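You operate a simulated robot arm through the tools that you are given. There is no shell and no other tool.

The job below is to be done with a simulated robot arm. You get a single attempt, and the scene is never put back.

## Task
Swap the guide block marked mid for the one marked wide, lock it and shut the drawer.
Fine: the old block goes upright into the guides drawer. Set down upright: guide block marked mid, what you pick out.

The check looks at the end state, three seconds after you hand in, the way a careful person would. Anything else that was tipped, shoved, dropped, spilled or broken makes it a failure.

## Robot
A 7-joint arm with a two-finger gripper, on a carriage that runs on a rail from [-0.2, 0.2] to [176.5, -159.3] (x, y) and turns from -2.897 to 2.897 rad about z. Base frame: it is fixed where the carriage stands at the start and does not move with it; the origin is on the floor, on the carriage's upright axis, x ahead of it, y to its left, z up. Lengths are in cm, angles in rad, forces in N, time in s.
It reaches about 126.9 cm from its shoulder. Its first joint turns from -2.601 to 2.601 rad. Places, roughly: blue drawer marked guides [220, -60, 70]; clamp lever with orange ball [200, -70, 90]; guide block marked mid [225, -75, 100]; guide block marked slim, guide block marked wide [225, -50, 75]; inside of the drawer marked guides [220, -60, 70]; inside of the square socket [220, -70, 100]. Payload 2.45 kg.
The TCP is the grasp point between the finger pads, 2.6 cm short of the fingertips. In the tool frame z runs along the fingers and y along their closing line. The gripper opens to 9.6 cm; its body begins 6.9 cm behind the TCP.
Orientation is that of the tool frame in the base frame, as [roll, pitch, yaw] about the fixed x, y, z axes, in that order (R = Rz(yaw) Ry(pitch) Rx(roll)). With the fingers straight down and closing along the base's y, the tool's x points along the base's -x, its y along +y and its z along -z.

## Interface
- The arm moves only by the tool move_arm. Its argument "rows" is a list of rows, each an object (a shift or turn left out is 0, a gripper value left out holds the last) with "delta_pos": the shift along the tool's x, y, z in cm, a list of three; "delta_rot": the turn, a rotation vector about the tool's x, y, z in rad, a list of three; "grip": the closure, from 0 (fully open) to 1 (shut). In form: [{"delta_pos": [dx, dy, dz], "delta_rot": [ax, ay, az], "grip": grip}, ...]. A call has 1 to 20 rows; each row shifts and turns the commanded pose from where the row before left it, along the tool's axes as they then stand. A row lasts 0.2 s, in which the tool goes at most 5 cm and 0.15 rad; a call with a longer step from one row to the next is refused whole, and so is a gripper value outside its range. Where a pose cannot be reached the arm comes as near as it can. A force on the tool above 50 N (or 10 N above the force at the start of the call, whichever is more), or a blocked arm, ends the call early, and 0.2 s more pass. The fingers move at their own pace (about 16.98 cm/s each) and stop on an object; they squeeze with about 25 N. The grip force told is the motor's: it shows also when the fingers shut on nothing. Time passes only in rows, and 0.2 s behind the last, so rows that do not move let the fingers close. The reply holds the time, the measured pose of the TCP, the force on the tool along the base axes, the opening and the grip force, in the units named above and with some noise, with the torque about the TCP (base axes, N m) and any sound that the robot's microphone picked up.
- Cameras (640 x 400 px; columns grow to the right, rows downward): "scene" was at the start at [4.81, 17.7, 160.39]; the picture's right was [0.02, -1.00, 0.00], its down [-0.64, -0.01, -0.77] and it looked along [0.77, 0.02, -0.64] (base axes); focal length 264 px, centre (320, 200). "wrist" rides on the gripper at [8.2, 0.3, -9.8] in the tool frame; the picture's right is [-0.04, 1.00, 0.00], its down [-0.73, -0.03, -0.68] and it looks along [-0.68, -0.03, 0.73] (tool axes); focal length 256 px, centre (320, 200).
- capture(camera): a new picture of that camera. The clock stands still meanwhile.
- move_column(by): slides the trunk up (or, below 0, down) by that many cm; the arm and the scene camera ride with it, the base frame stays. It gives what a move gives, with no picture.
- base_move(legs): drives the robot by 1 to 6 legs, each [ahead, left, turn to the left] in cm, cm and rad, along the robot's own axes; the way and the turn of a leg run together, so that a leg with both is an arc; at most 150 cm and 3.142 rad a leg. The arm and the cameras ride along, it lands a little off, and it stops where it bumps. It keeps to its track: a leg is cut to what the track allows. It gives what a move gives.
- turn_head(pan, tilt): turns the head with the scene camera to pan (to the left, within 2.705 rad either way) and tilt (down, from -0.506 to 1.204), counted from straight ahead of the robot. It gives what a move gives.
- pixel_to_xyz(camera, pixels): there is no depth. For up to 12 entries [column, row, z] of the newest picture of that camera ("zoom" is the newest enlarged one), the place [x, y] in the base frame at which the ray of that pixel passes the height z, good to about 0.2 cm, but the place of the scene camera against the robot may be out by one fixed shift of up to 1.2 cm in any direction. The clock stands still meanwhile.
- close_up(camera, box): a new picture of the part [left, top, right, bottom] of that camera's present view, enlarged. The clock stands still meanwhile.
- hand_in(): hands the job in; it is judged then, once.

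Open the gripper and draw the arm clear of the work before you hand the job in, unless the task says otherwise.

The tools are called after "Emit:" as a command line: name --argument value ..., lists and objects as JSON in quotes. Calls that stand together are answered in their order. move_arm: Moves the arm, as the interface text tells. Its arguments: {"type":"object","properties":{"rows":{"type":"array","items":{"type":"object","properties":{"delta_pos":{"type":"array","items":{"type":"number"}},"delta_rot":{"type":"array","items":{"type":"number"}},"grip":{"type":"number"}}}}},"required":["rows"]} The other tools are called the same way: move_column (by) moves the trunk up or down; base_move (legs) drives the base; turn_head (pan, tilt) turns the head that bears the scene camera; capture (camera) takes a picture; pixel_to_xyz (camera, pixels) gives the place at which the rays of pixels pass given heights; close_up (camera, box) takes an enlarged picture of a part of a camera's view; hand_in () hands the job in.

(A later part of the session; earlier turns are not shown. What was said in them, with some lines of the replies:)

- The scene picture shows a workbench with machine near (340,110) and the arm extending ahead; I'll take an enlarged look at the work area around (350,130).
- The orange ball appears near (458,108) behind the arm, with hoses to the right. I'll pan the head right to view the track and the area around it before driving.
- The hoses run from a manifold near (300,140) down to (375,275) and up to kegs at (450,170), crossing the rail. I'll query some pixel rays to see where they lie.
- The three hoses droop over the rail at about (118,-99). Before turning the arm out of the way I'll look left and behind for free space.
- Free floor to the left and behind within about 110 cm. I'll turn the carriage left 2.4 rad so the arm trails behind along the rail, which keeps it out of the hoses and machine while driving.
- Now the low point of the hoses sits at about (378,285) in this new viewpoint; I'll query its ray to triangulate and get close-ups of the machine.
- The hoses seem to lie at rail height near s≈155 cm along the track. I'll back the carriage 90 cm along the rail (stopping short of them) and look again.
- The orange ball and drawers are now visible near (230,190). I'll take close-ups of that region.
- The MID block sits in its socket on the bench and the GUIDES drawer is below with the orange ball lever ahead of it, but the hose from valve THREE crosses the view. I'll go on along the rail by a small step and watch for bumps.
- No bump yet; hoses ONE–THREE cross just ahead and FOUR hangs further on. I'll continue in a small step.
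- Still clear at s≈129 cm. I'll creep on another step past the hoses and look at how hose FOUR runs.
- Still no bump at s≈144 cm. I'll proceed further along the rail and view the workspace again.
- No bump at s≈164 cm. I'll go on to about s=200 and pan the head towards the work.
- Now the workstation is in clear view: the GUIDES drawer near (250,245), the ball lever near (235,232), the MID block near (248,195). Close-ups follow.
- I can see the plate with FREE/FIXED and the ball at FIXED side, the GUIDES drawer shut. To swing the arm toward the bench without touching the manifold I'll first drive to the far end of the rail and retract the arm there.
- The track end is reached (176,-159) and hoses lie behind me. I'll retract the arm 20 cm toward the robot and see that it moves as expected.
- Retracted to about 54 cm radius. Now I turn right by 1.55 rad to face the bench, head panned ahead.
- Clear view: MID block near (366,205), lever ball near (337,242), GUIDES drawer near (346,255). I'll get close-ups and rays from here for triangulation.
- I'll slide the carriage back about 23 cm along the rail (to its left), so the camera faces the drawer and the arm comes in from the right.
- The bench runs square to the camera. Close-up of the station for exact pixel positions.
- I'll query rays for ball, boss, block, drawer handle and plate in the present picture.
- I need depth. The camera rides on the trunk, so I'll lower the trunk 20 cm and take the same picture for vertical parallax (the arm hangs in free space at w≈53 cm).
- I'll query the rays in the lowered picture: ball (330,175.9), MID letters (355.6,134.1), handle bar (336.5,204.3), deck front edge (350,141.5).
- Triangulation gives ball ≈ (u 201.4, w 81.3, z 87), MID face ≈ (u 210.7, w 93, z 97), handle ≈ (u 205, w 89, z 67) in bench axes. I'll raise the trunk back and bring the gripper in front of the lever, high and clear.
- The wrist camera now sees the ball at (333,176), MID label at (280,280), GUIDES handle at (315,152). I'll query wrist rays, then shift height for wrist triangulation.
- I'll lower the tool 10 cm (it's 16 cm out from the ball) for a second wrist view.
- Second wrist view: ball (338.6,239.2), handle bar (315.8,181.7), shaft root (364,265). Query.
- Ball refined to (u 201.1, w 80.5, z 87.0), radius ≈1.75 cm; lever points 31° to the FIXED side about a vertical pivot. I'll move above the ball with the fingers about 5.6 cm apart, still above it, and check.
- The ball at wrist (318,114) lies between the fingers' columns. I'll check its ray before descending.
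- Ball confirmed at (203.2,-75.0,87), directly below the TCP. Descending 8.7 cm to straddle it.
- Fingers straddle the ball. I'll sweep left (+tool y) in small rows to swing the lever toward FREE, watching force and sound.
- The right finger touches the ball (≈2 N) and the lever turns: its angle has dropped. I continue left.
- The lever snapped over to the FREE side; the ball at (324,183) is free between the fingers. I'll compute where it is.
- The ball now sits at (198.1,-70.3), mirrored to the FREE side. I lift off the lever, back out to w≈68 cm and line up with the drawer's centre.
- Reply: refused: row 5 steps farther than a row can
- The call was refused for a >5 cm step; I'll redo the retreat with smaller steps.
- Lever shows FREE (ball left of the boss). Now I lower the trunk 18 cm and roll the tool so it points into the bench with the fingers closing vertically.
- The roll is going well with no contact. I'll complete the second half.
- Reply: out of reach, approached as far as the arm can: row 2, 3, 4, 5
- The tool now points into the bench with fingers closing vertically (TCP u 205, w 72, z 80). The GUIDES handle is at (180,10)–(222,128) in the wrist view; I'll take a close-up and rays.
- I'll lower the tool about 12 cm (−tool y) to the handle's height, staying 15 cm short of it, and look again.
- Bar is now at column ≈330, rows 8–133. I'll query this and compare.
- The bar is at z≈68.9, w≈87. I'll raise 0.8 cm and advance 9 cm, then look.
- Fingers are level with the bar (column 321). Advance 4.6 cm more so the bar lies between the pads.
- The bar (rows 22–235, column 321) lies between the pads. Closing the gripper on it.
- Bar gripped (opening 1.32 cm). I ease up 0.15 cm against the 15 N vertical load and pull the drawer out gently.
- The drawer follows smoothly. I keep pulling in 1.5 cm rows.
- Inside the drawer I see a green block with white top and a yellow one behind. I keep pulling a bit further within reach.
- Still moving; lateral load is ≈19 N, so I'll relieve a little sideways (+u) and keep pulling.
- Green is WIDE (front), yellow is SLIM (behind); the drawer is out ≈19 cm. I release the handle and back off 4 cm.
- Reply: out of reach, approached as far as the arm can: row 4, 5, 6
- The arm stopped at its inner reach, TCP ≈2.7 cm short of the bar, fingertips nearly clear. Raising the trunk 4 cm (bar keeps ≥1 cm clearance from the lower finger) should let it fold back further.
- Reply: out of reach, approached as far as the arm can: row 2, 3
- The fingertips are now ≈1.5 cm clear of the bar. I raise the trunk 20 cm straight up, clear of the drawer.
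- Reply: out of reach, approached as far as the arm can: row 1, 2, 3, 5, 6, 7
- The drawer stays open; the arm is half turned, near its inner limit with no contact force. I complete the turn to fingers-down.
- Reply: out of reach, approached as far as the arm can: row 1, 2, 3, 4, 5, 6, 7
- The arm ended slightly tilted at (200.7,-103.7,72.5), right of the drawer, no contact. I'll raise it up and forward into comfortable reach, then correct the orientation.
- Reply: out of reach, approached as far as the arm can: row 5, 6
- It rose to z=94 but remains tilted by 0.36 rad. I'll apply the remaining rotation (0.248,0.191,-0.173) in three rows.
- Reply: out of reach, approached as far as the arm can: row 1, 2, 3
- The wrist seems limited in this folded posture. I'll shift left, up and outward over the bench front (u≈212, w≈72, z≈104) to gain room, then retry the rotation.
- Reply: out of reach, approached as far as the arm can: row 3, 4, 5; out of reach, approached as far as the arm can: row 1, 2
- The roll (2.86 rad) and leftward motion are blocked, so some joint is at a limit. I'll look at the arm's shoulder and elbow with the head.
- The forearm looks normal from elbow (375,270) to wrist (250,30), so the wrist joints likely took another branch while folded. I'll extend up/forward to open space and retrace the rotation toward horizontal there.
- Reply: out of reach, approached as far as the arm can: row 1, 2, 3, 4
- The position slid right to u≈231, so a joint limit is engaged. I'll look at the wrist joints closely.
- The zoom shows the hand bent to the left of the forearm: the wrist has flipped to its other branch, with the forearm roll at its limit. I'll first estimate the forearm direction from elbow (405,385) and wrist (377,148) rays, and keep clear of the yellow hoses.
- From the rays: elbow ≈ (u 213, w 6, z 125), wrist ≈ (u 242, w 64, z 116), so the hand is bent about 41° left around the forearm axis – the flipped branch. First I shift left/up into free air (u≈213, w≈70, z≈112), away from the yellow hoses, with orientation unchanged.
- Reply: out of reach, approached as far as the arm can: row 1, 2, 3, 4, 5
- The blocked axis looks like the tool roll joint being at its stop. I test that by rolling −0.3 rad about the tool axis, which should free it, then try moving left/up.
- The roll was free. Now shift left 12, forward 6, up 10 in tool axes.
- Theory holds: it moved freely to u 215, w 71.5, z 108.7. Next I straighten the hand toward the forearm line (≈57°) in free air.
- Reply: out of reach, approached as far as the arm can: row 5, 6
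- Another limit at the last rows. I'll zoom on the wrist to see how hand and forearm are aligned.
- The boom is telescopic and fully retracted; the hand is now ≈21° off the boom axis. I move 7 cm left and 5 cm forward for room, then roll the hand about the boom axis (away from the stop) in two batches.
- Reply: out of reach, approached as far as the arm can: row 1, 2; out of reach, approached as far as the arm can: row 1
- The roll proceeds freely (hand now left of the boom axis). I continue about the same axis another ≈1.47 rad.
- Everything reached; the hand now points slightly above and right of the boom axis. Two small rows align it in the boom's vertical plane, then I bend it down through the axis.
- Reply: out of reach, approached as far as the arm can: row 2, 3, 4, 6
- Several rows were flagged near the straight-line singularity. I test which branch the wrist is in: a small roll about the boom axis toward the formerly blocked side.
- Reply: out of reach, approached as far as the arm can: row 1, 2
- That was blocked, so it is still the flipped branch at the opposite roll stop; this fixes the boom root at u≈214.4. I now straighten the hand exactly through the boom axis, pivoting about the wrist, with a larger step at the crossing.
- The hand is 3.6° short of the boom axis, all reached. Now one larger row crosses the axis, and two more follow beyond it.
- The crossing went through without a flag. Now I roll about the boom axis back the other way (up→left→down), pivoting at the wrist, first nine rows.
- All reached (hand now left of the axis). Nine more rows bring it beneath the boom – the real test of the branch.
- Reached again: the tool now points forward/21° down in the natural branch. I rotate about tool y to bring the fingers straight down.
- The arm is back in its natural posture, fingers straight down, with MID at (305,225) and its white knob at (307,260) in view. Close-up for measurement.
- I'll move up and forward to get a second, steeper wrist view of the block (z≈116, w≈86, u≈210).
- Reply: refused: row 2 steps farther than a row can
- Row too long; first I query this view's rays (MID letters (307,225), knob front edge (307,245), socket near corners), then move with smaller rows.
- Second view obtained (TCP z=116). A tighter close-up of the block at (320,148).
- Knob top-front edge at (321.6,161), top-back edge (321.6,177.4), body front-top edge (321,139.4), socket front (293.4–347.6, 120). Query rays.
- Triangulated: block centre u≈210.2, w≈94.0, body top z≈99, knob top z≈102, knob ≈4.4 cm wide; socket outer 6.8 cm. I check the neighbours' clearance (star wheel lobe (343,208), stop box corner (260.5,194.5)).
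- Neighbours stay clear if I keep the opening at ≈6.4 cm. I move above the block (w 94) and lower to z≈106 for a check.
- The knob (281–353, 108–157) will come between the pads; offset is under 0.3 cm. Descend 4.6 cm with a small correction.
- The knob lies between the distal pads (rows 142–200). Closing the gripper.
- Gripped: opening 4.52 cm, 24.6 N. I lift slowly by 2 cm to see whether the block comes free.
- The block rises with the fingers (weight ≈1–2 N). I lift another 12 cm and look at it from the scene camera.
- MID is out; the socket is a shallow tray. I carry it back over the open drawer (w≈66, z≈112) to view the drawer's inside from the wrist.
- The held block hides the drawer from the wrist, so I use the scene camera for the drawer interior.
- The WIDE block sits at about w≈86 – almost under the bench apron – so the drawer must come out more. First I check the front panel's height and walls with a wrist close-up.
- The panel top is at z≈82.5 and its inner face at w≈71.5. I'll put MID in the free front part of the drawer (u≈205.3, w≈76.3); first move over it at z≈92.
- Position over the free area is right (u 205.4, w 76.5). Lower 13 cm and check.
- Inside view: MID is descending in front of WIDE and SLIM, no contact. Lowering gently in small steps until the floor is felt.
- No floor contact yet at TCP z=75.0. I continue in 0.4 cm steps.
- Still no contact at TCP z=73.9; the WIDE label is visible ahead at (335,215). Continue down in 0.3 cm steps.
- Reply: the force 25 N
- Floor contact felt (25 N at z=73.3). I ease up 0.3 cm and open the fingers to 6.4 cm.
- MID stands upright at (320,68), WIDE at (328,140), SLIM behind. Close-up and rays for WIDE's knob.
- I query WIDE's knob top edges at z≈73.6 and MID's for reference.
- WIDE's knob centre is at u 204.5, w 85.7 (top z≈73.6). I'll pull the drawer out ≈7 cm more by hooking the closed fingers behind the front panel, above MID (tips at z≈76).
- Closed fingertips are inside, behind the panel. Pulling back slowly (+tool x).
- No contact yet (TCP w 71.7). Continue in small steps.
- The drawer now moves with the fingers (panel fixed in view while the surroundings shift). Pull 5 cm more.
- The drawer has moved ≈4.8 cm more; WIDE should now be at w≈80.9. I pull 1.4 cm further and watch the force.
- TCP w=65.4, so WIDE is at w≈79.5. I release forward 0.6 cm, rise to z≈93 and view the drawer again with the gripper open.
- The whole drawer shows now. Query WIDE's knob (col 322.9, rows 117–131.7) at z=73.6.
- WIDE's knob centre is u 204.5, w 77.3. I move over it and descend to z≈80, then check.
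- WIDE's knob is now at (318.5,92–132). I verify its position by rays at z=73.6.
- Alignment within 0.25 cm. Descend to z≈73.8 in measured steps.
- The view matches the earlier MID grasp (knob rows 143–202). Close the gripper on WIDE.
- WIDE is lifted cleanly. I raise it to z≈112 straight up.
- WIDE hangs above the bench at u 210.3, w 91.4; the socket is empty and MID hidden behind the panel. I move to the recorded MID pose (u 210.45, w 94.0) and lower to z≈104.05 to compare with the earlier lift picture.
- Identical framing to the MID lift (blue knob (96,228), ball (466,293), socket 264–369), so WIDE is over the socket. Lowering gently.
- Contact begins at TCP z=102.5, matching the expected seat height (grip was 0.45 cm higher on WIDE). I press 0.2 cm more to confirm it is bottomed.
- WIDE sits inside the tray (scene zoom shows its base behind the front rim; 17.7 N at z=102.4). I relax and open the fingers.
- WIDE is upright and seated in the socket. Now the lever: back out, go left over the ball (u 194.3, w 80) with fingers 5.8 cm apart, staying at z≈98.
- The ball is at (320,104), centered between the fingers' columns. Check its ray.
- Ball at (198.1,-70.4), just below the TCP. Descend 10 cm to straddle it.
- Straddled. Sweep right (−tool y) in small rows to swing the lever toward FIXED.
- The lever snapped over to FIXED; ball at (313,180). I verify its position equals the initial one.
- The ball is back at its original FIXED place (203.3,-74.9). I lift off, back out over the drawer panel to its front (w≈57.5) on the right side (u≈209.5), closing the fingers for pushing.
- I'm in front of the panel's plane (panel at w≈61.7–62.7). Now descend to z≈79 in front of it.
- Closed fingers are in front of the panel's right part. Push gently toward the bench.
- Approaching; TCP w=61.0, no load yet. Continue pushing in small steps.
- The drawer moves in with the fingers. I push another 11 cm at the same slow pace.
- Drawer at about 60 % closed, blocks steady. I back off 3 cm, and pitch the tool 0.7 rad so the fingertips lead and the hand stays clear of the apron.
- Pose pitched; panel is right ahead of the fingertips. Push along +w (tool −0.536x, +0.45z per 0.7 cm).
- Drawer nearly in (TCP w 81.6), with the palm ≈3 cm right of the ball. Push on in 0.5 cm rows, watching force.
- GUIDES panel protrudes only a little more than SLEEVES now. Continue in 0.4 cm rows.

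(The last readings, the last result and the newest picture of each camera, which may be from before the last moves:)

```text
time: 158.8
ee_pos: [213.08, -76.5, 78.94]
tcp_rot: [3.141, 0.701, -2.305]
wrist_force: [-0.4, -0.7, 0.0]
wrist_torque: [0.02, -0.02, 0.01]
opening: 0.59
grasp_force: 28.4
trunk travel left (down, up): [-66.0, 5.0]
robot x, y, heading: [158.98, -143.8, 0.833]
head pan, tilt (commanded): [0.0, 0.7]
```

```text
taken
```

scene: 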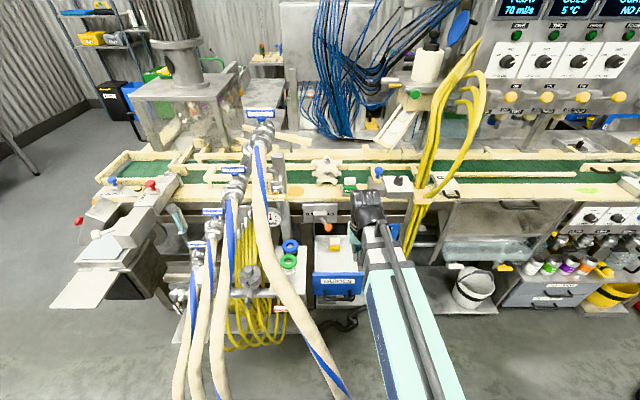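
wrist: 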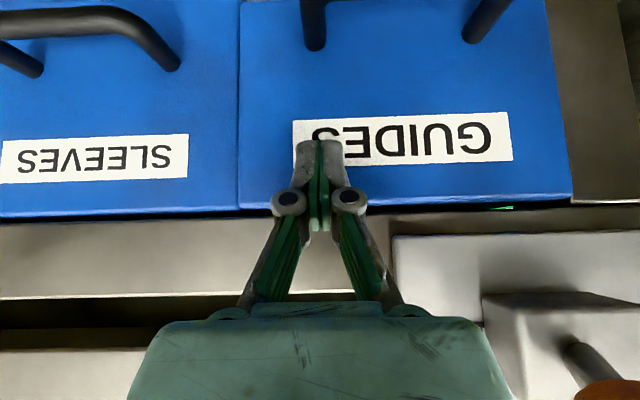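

Continue with 0.3 cm rows until the drawer bottoms.

Emit:
move_arm --rows '[{"delta_pos": [-0.23, 0, 0.193]}, {"delta_pos": [-0.23, 0, 0.193]}, {"delta_pos": [-0.23, 0, 0.193]}]'

Emit:
move_arm --rows '[{"delta_pos": [-0.23, 0, 0.193]}, {"delta_pos": [-0.23, 0, 0.193]}]'

Emit:
capture --camera "wrist"

Emit:
close_up --camera "scene" --box '[290, 160, 410, 280]'

```text
time: 159.6
ee_pos: [213.7, -75.73, 78.94]
tcp_rot: [3.14, 0.699, -2.305]
wrist_force: [-0.9, -0.2, 0.3]
wrist_torque: [-0.01, -0.01, 0.0]
opening: 0.0
grasp_force: 28.8
trunk travel left (down, up): [-66.0, 5.0]
robot x, y, heading: [159.49, -143.86, 0.84]
head pan, tilt (commanded): [0.0, 0.7]
```

```text
time: 160.2
ee_pos: [214.08, -75.43, 78.9]
tcp_rot: [3.139, 0.698, -2.304]
wrist_force: [-2.7, -2.5, -0.3]
wrist_torque: [-0.02, 0.01, -0.04]
opening: 0.6
grasp_force: 28.4
trunk travel left (down, up): [-66.0, 5.0]
robot x, y, heading: [159.37, -143.6, 0.835]
head pan, tilt (commanded): [0.0, 0.7]
```

```text
taken
```

wrist: 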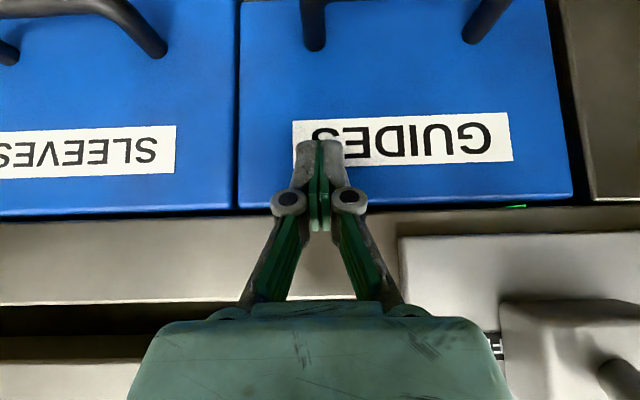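

```text
3.33 times, centred on (350, 220) of scene
```

zoom: 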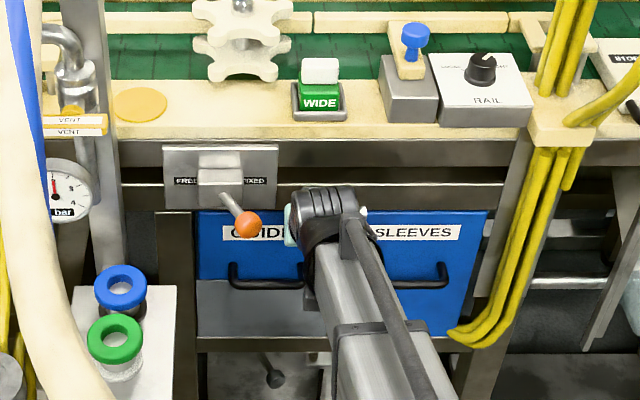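

Resistance begins (≈3.7 N against the push). A few more 0.2 cm steps to make sure it is fully shut.

Emit:
move_arm --rows '[{"delta_pos": [-0.153, 0, 0.129]}, {"delta_pos": [-0.153, 0, 0.129]}]'

Emit:
move_arm --rows '[{"delta_pos": [-0.153, 0, 0.129]}]'

Emit:
capture --camera "wrist"

```text
time: 160.8
ee_pos: [214.13, -75.36, 78.97]
tcp_rot: [3.139, 0.694, -2.306]
wrist_force: [-20.4, -22.4, -2.0]
wrist_torque: [-0.27, 0.34, 0.01]
opening: 0.59
grasp_force: 28.5
trunk travel left (down, up): [-66.0, 5.0]
robot x, y, heading: [159.02, -143.62, 0.835]
head pan, tilt (commanded): [0.0, 0.7]
```

```text
time: 161.2
ee_pos: [213.99, -75.3, 78.85]
tcp_rot: [3.141, 0.689, -2.305]
wrist_force: [-32.0, -33.4, -2.7]
wrist_torque: [-0.29, 0.59, -0.01]
opening: 0.6
grasp_force: 29.2
trunk travel left (down, up): [-66.0, 5.0]
robot x, y, heading: [159.25, -143.52, 0.834]
head pan, tilt (commanded): [0.0, 0.7]
```

```text
taken
```

wrist: 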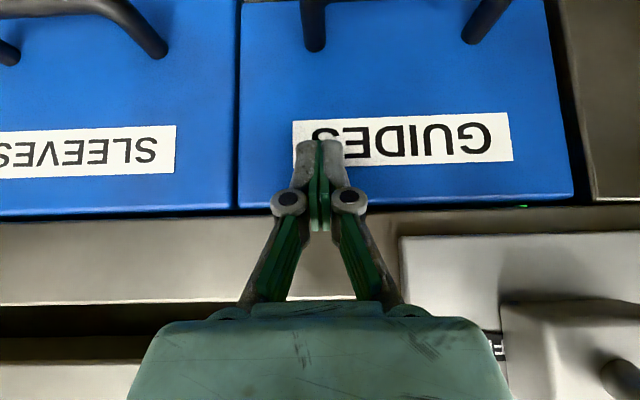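

46 N with no further travel and the GUIDES face flush with SLEEVES: the drawer is shut. I back straight out along −w.

Emit:
move_arm --rows '[{"delta_pos": [0.383, 0, -0.3215]}, {"delta_pos": [0.766, 0, -0.643]}, {"delta_pos": [1.53, 0, -1.29]}, {"delta_pos": [1.53, 0, -1.29]}, {"delta_pos": [1.53, 0, -1.29]}, {"delta_pos": [1.53, 0, -1.29]}, {"delta_pos": [1.53, 0, -1.29]}, {"delta_pos": [1.53, 0, -1.29]}, {"delta_pos": [1.53, 0, -1.29]}]'

Emit:
capture --camera "scene"

Emit:
close_up --camera "scene" --box '[290, 150, 410, 260]'

Emit:
capture --camera "wrist"

```text
time: 163.2
ee_pos: [204.04, -86.41, 78.94]
tcp_rot: [3.14, 0.699, -2.307]
wrist_force: [0.8, 0.1, -0.3]
wrist_torque: [0.0, 0.01, -0.02]
opening: 0.0
grasp_force: 28.4
trunk travel left (down, up): [-66.0, 5.0]
robot x, y, heading: [159.25, -143.41, 0.831]
head pan, tilt (commanded): [0.0, 0.7]
```

```text
taken
```

scene: 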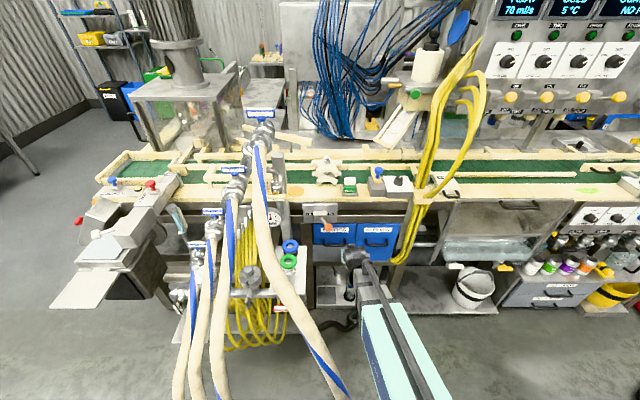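

```text
3.64 times, centred on (350, 205) of scene
```

zoom: 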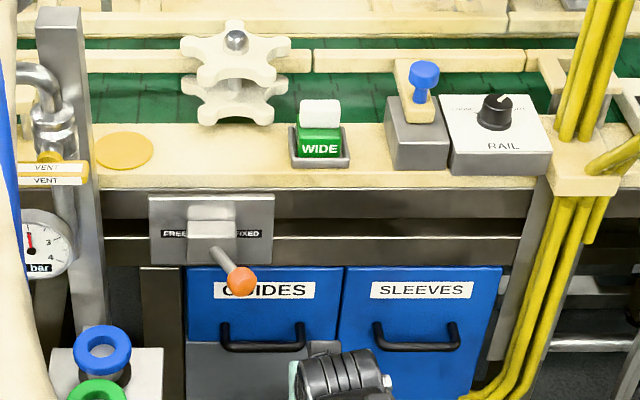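

```text
taken
```

wrist: 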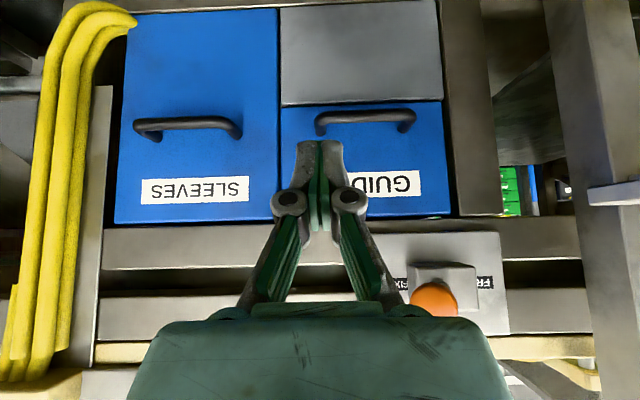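

Drawer is flush, WIDE seated, lever at FIXED. I return the tool to fingers-down, open the gripper and draw the arm back and up, clear of the work.

Emit:
move_arm --rows '[{"delta_rot": [0, 0.14, 0]}, {"delta_rot": [0, 0.14, 0]}, {"delta_rot": [0, 0.14, 0]}, {"delta_rot": [0, 0.14, 0]}, {"delta_rot": [0, 0.14, 0]}, {"delta_pos": [3.5, 0, 0], "grip": 0.0}, {"delta_pos": [3.5, 0, -2]}, {"delta_pos": [3.5, -2, -3]}, {"delta_pos": [2, -3, -3.3]}, {"delta_pos": [2, -3, -3.3]}, {"delta_pos": [0, -3, -3.5]}]'

Emit:
capture --camera "scene"

Emit:
close_up --camera "scene" --box '[290, 140, 430, 270]'

Emit:
capture --camera "wrist"

```text
refused: row 8 steps farther than a row can; nothing moved
```

```text
taken
```

scene: 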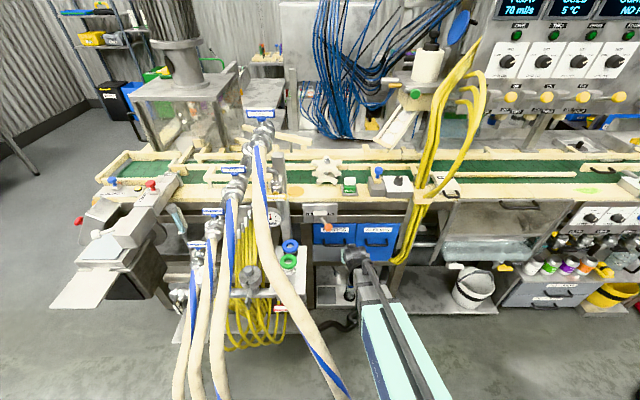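

```text
3.08 times, centred on (360, 205) of scene
```

zoom: 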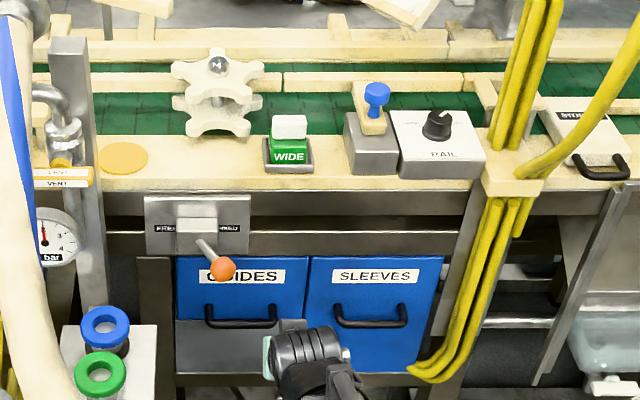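

```text
taken
```

wrist: 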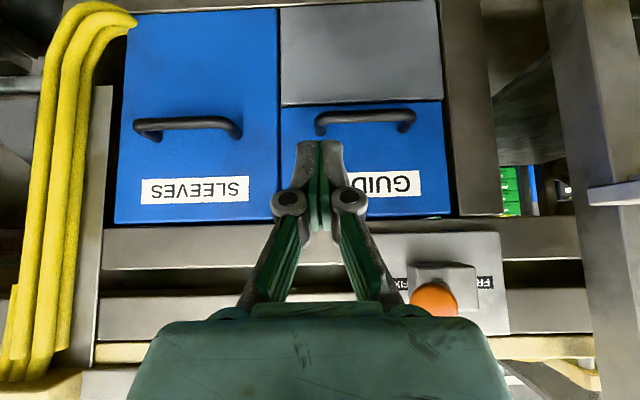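

A row was too long; I repeat with shorter rows.

Emit:
move_arm --rows '[{"delta_rot": [0, 0.14, 0]}, {"delta_rot": [0, 0.14, 0]}, {"delta_rot": [0, 0.14, 0]}, {"delta_rot": [0, 0.14, 0]}, {"delta_rot": [0, 0.14, 0]}, {"delta_pos": [3.5, 0, 0], "grip": 0.0}, {"delta_pos": [3.5, 0, -2]}, {"delta_pos": [3, -1.5, -3]}, {"delta_pos": [2, -2, -3.5]}, {"delta_pos": [2, -2, -3.5]}, {"delta_pos": [0, -2, -4]}, {"delta_pos": [0, -2, -4]}]'

Emit:
capture --camera "scene"

Emit:
close_up --camera "scene" --box '[290, 140, 430, 270]'

Emit:
capture --camera "wrist"

```text
time: 165.8
ee_pos: [201.89, -103.34, 98.93]
tcp_rot: [3.141, 0.002, -2.304]
wrist_force: [-0.5, 0.5, 0.6]
wrist_torque: [-0.02, 0.04, 0.02]
opening: 9.58
grasp_force: 0.1
trunk travel left (down, up): [-66.0, 5.0]
robot x, y, heading: [159.31, -143.98, 0.834]
head pan, tilt (commanded): [0.0, 0.7]
```

```text
taken
```

scene: 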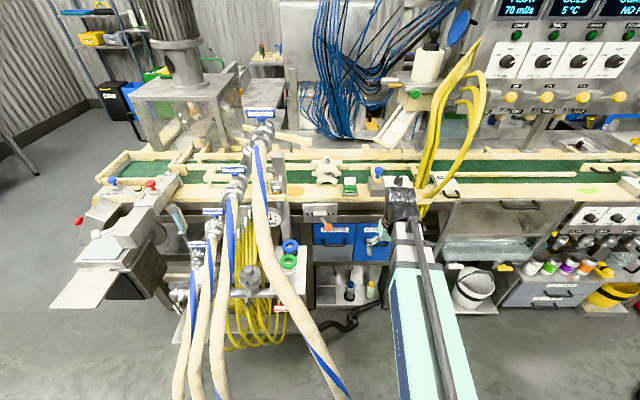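

```text
3.08 times, centred on (360, 205) of scene
```

zoom: 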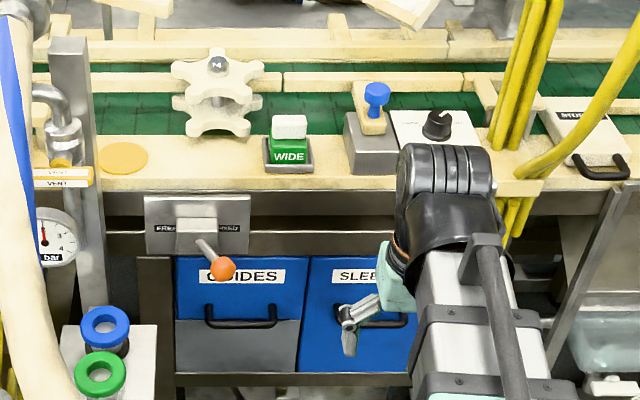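

```text
taken
```

wrist: 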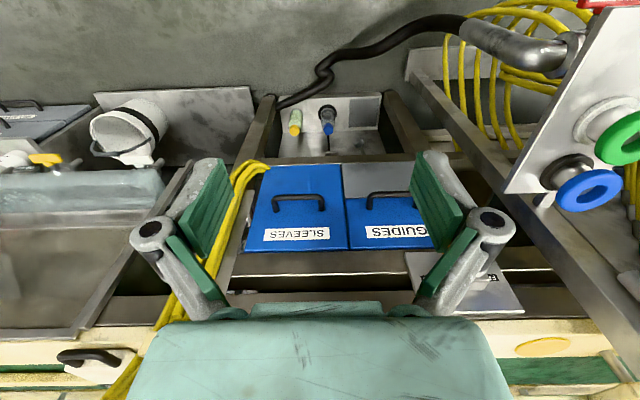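

All in place. One last close look at the drawer faces and the clamped block before handing in.

Emit:
close_up --camera "wrist" --box '[235, 150, 455, 320]'

Emit:
close_up --camera "scene" --box '[300, 160, 380, 250]'

```text
2.35 times, centred on (345, 235) of wrist
```

zoom: 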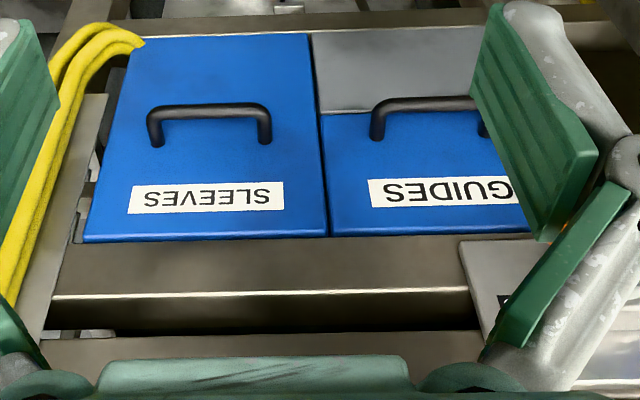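

```text
4.44 times, centred on (340, 205) of scene
```

zoom: 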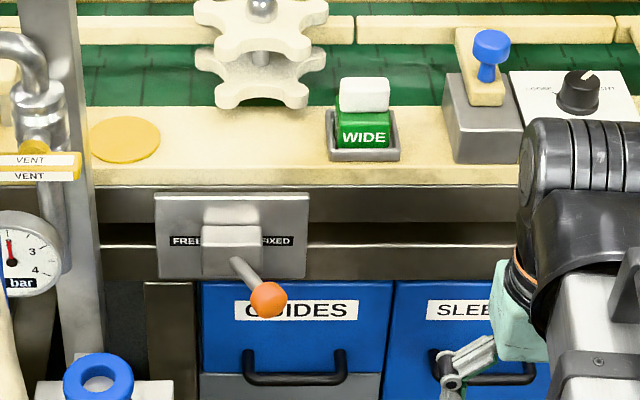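

The drawer faces are flush, WIDE is upright in its socket, and the lever ball is back where it started, at FIXED. MID was upright in the drawer when I released it and again after I pulled the drawer further out. It was behind the drawer front while I pushed the drawer shut, so I haven't seen it since. The gripper is open and the arm is clear, so I'm handing in.

Emit:
hand_in

```text
The job is handed in.
```

I swapped the mid guide block for the wide one, locked the clamp and shut the drawer, then handed the job in. No result has come back yet.

- **Wide block:** it stands upright in the socket, as the last pictures show.
- **Clamp:** the lever is at FIXED, with its orange ball within about 0.2 cm of where it started.
- **Mid block:** it went upright into the guides drawer, in front of the slim block. I last saw it upright before I shut the drawer. The drawer front hid it while I pushed, so I couldn't check it after that. I pushed slowly to keep it from tipping.
- **Drawer:** it is shut, with its front flush with the sleeves drawer beside it.
- **Arm:** the gripper is open and the arm is drawn back about 30 cm from the drawers.

Partway through, the wrist jammed at a joint limit and I had to unwind it in open air in front of the bench. The tool stayed clear of the bench and hoses and I felt no contact. On the drive in, the carriage went through the spot where the hoses cross the rail. It didn't bump anything, and the hoses looked unmoved.
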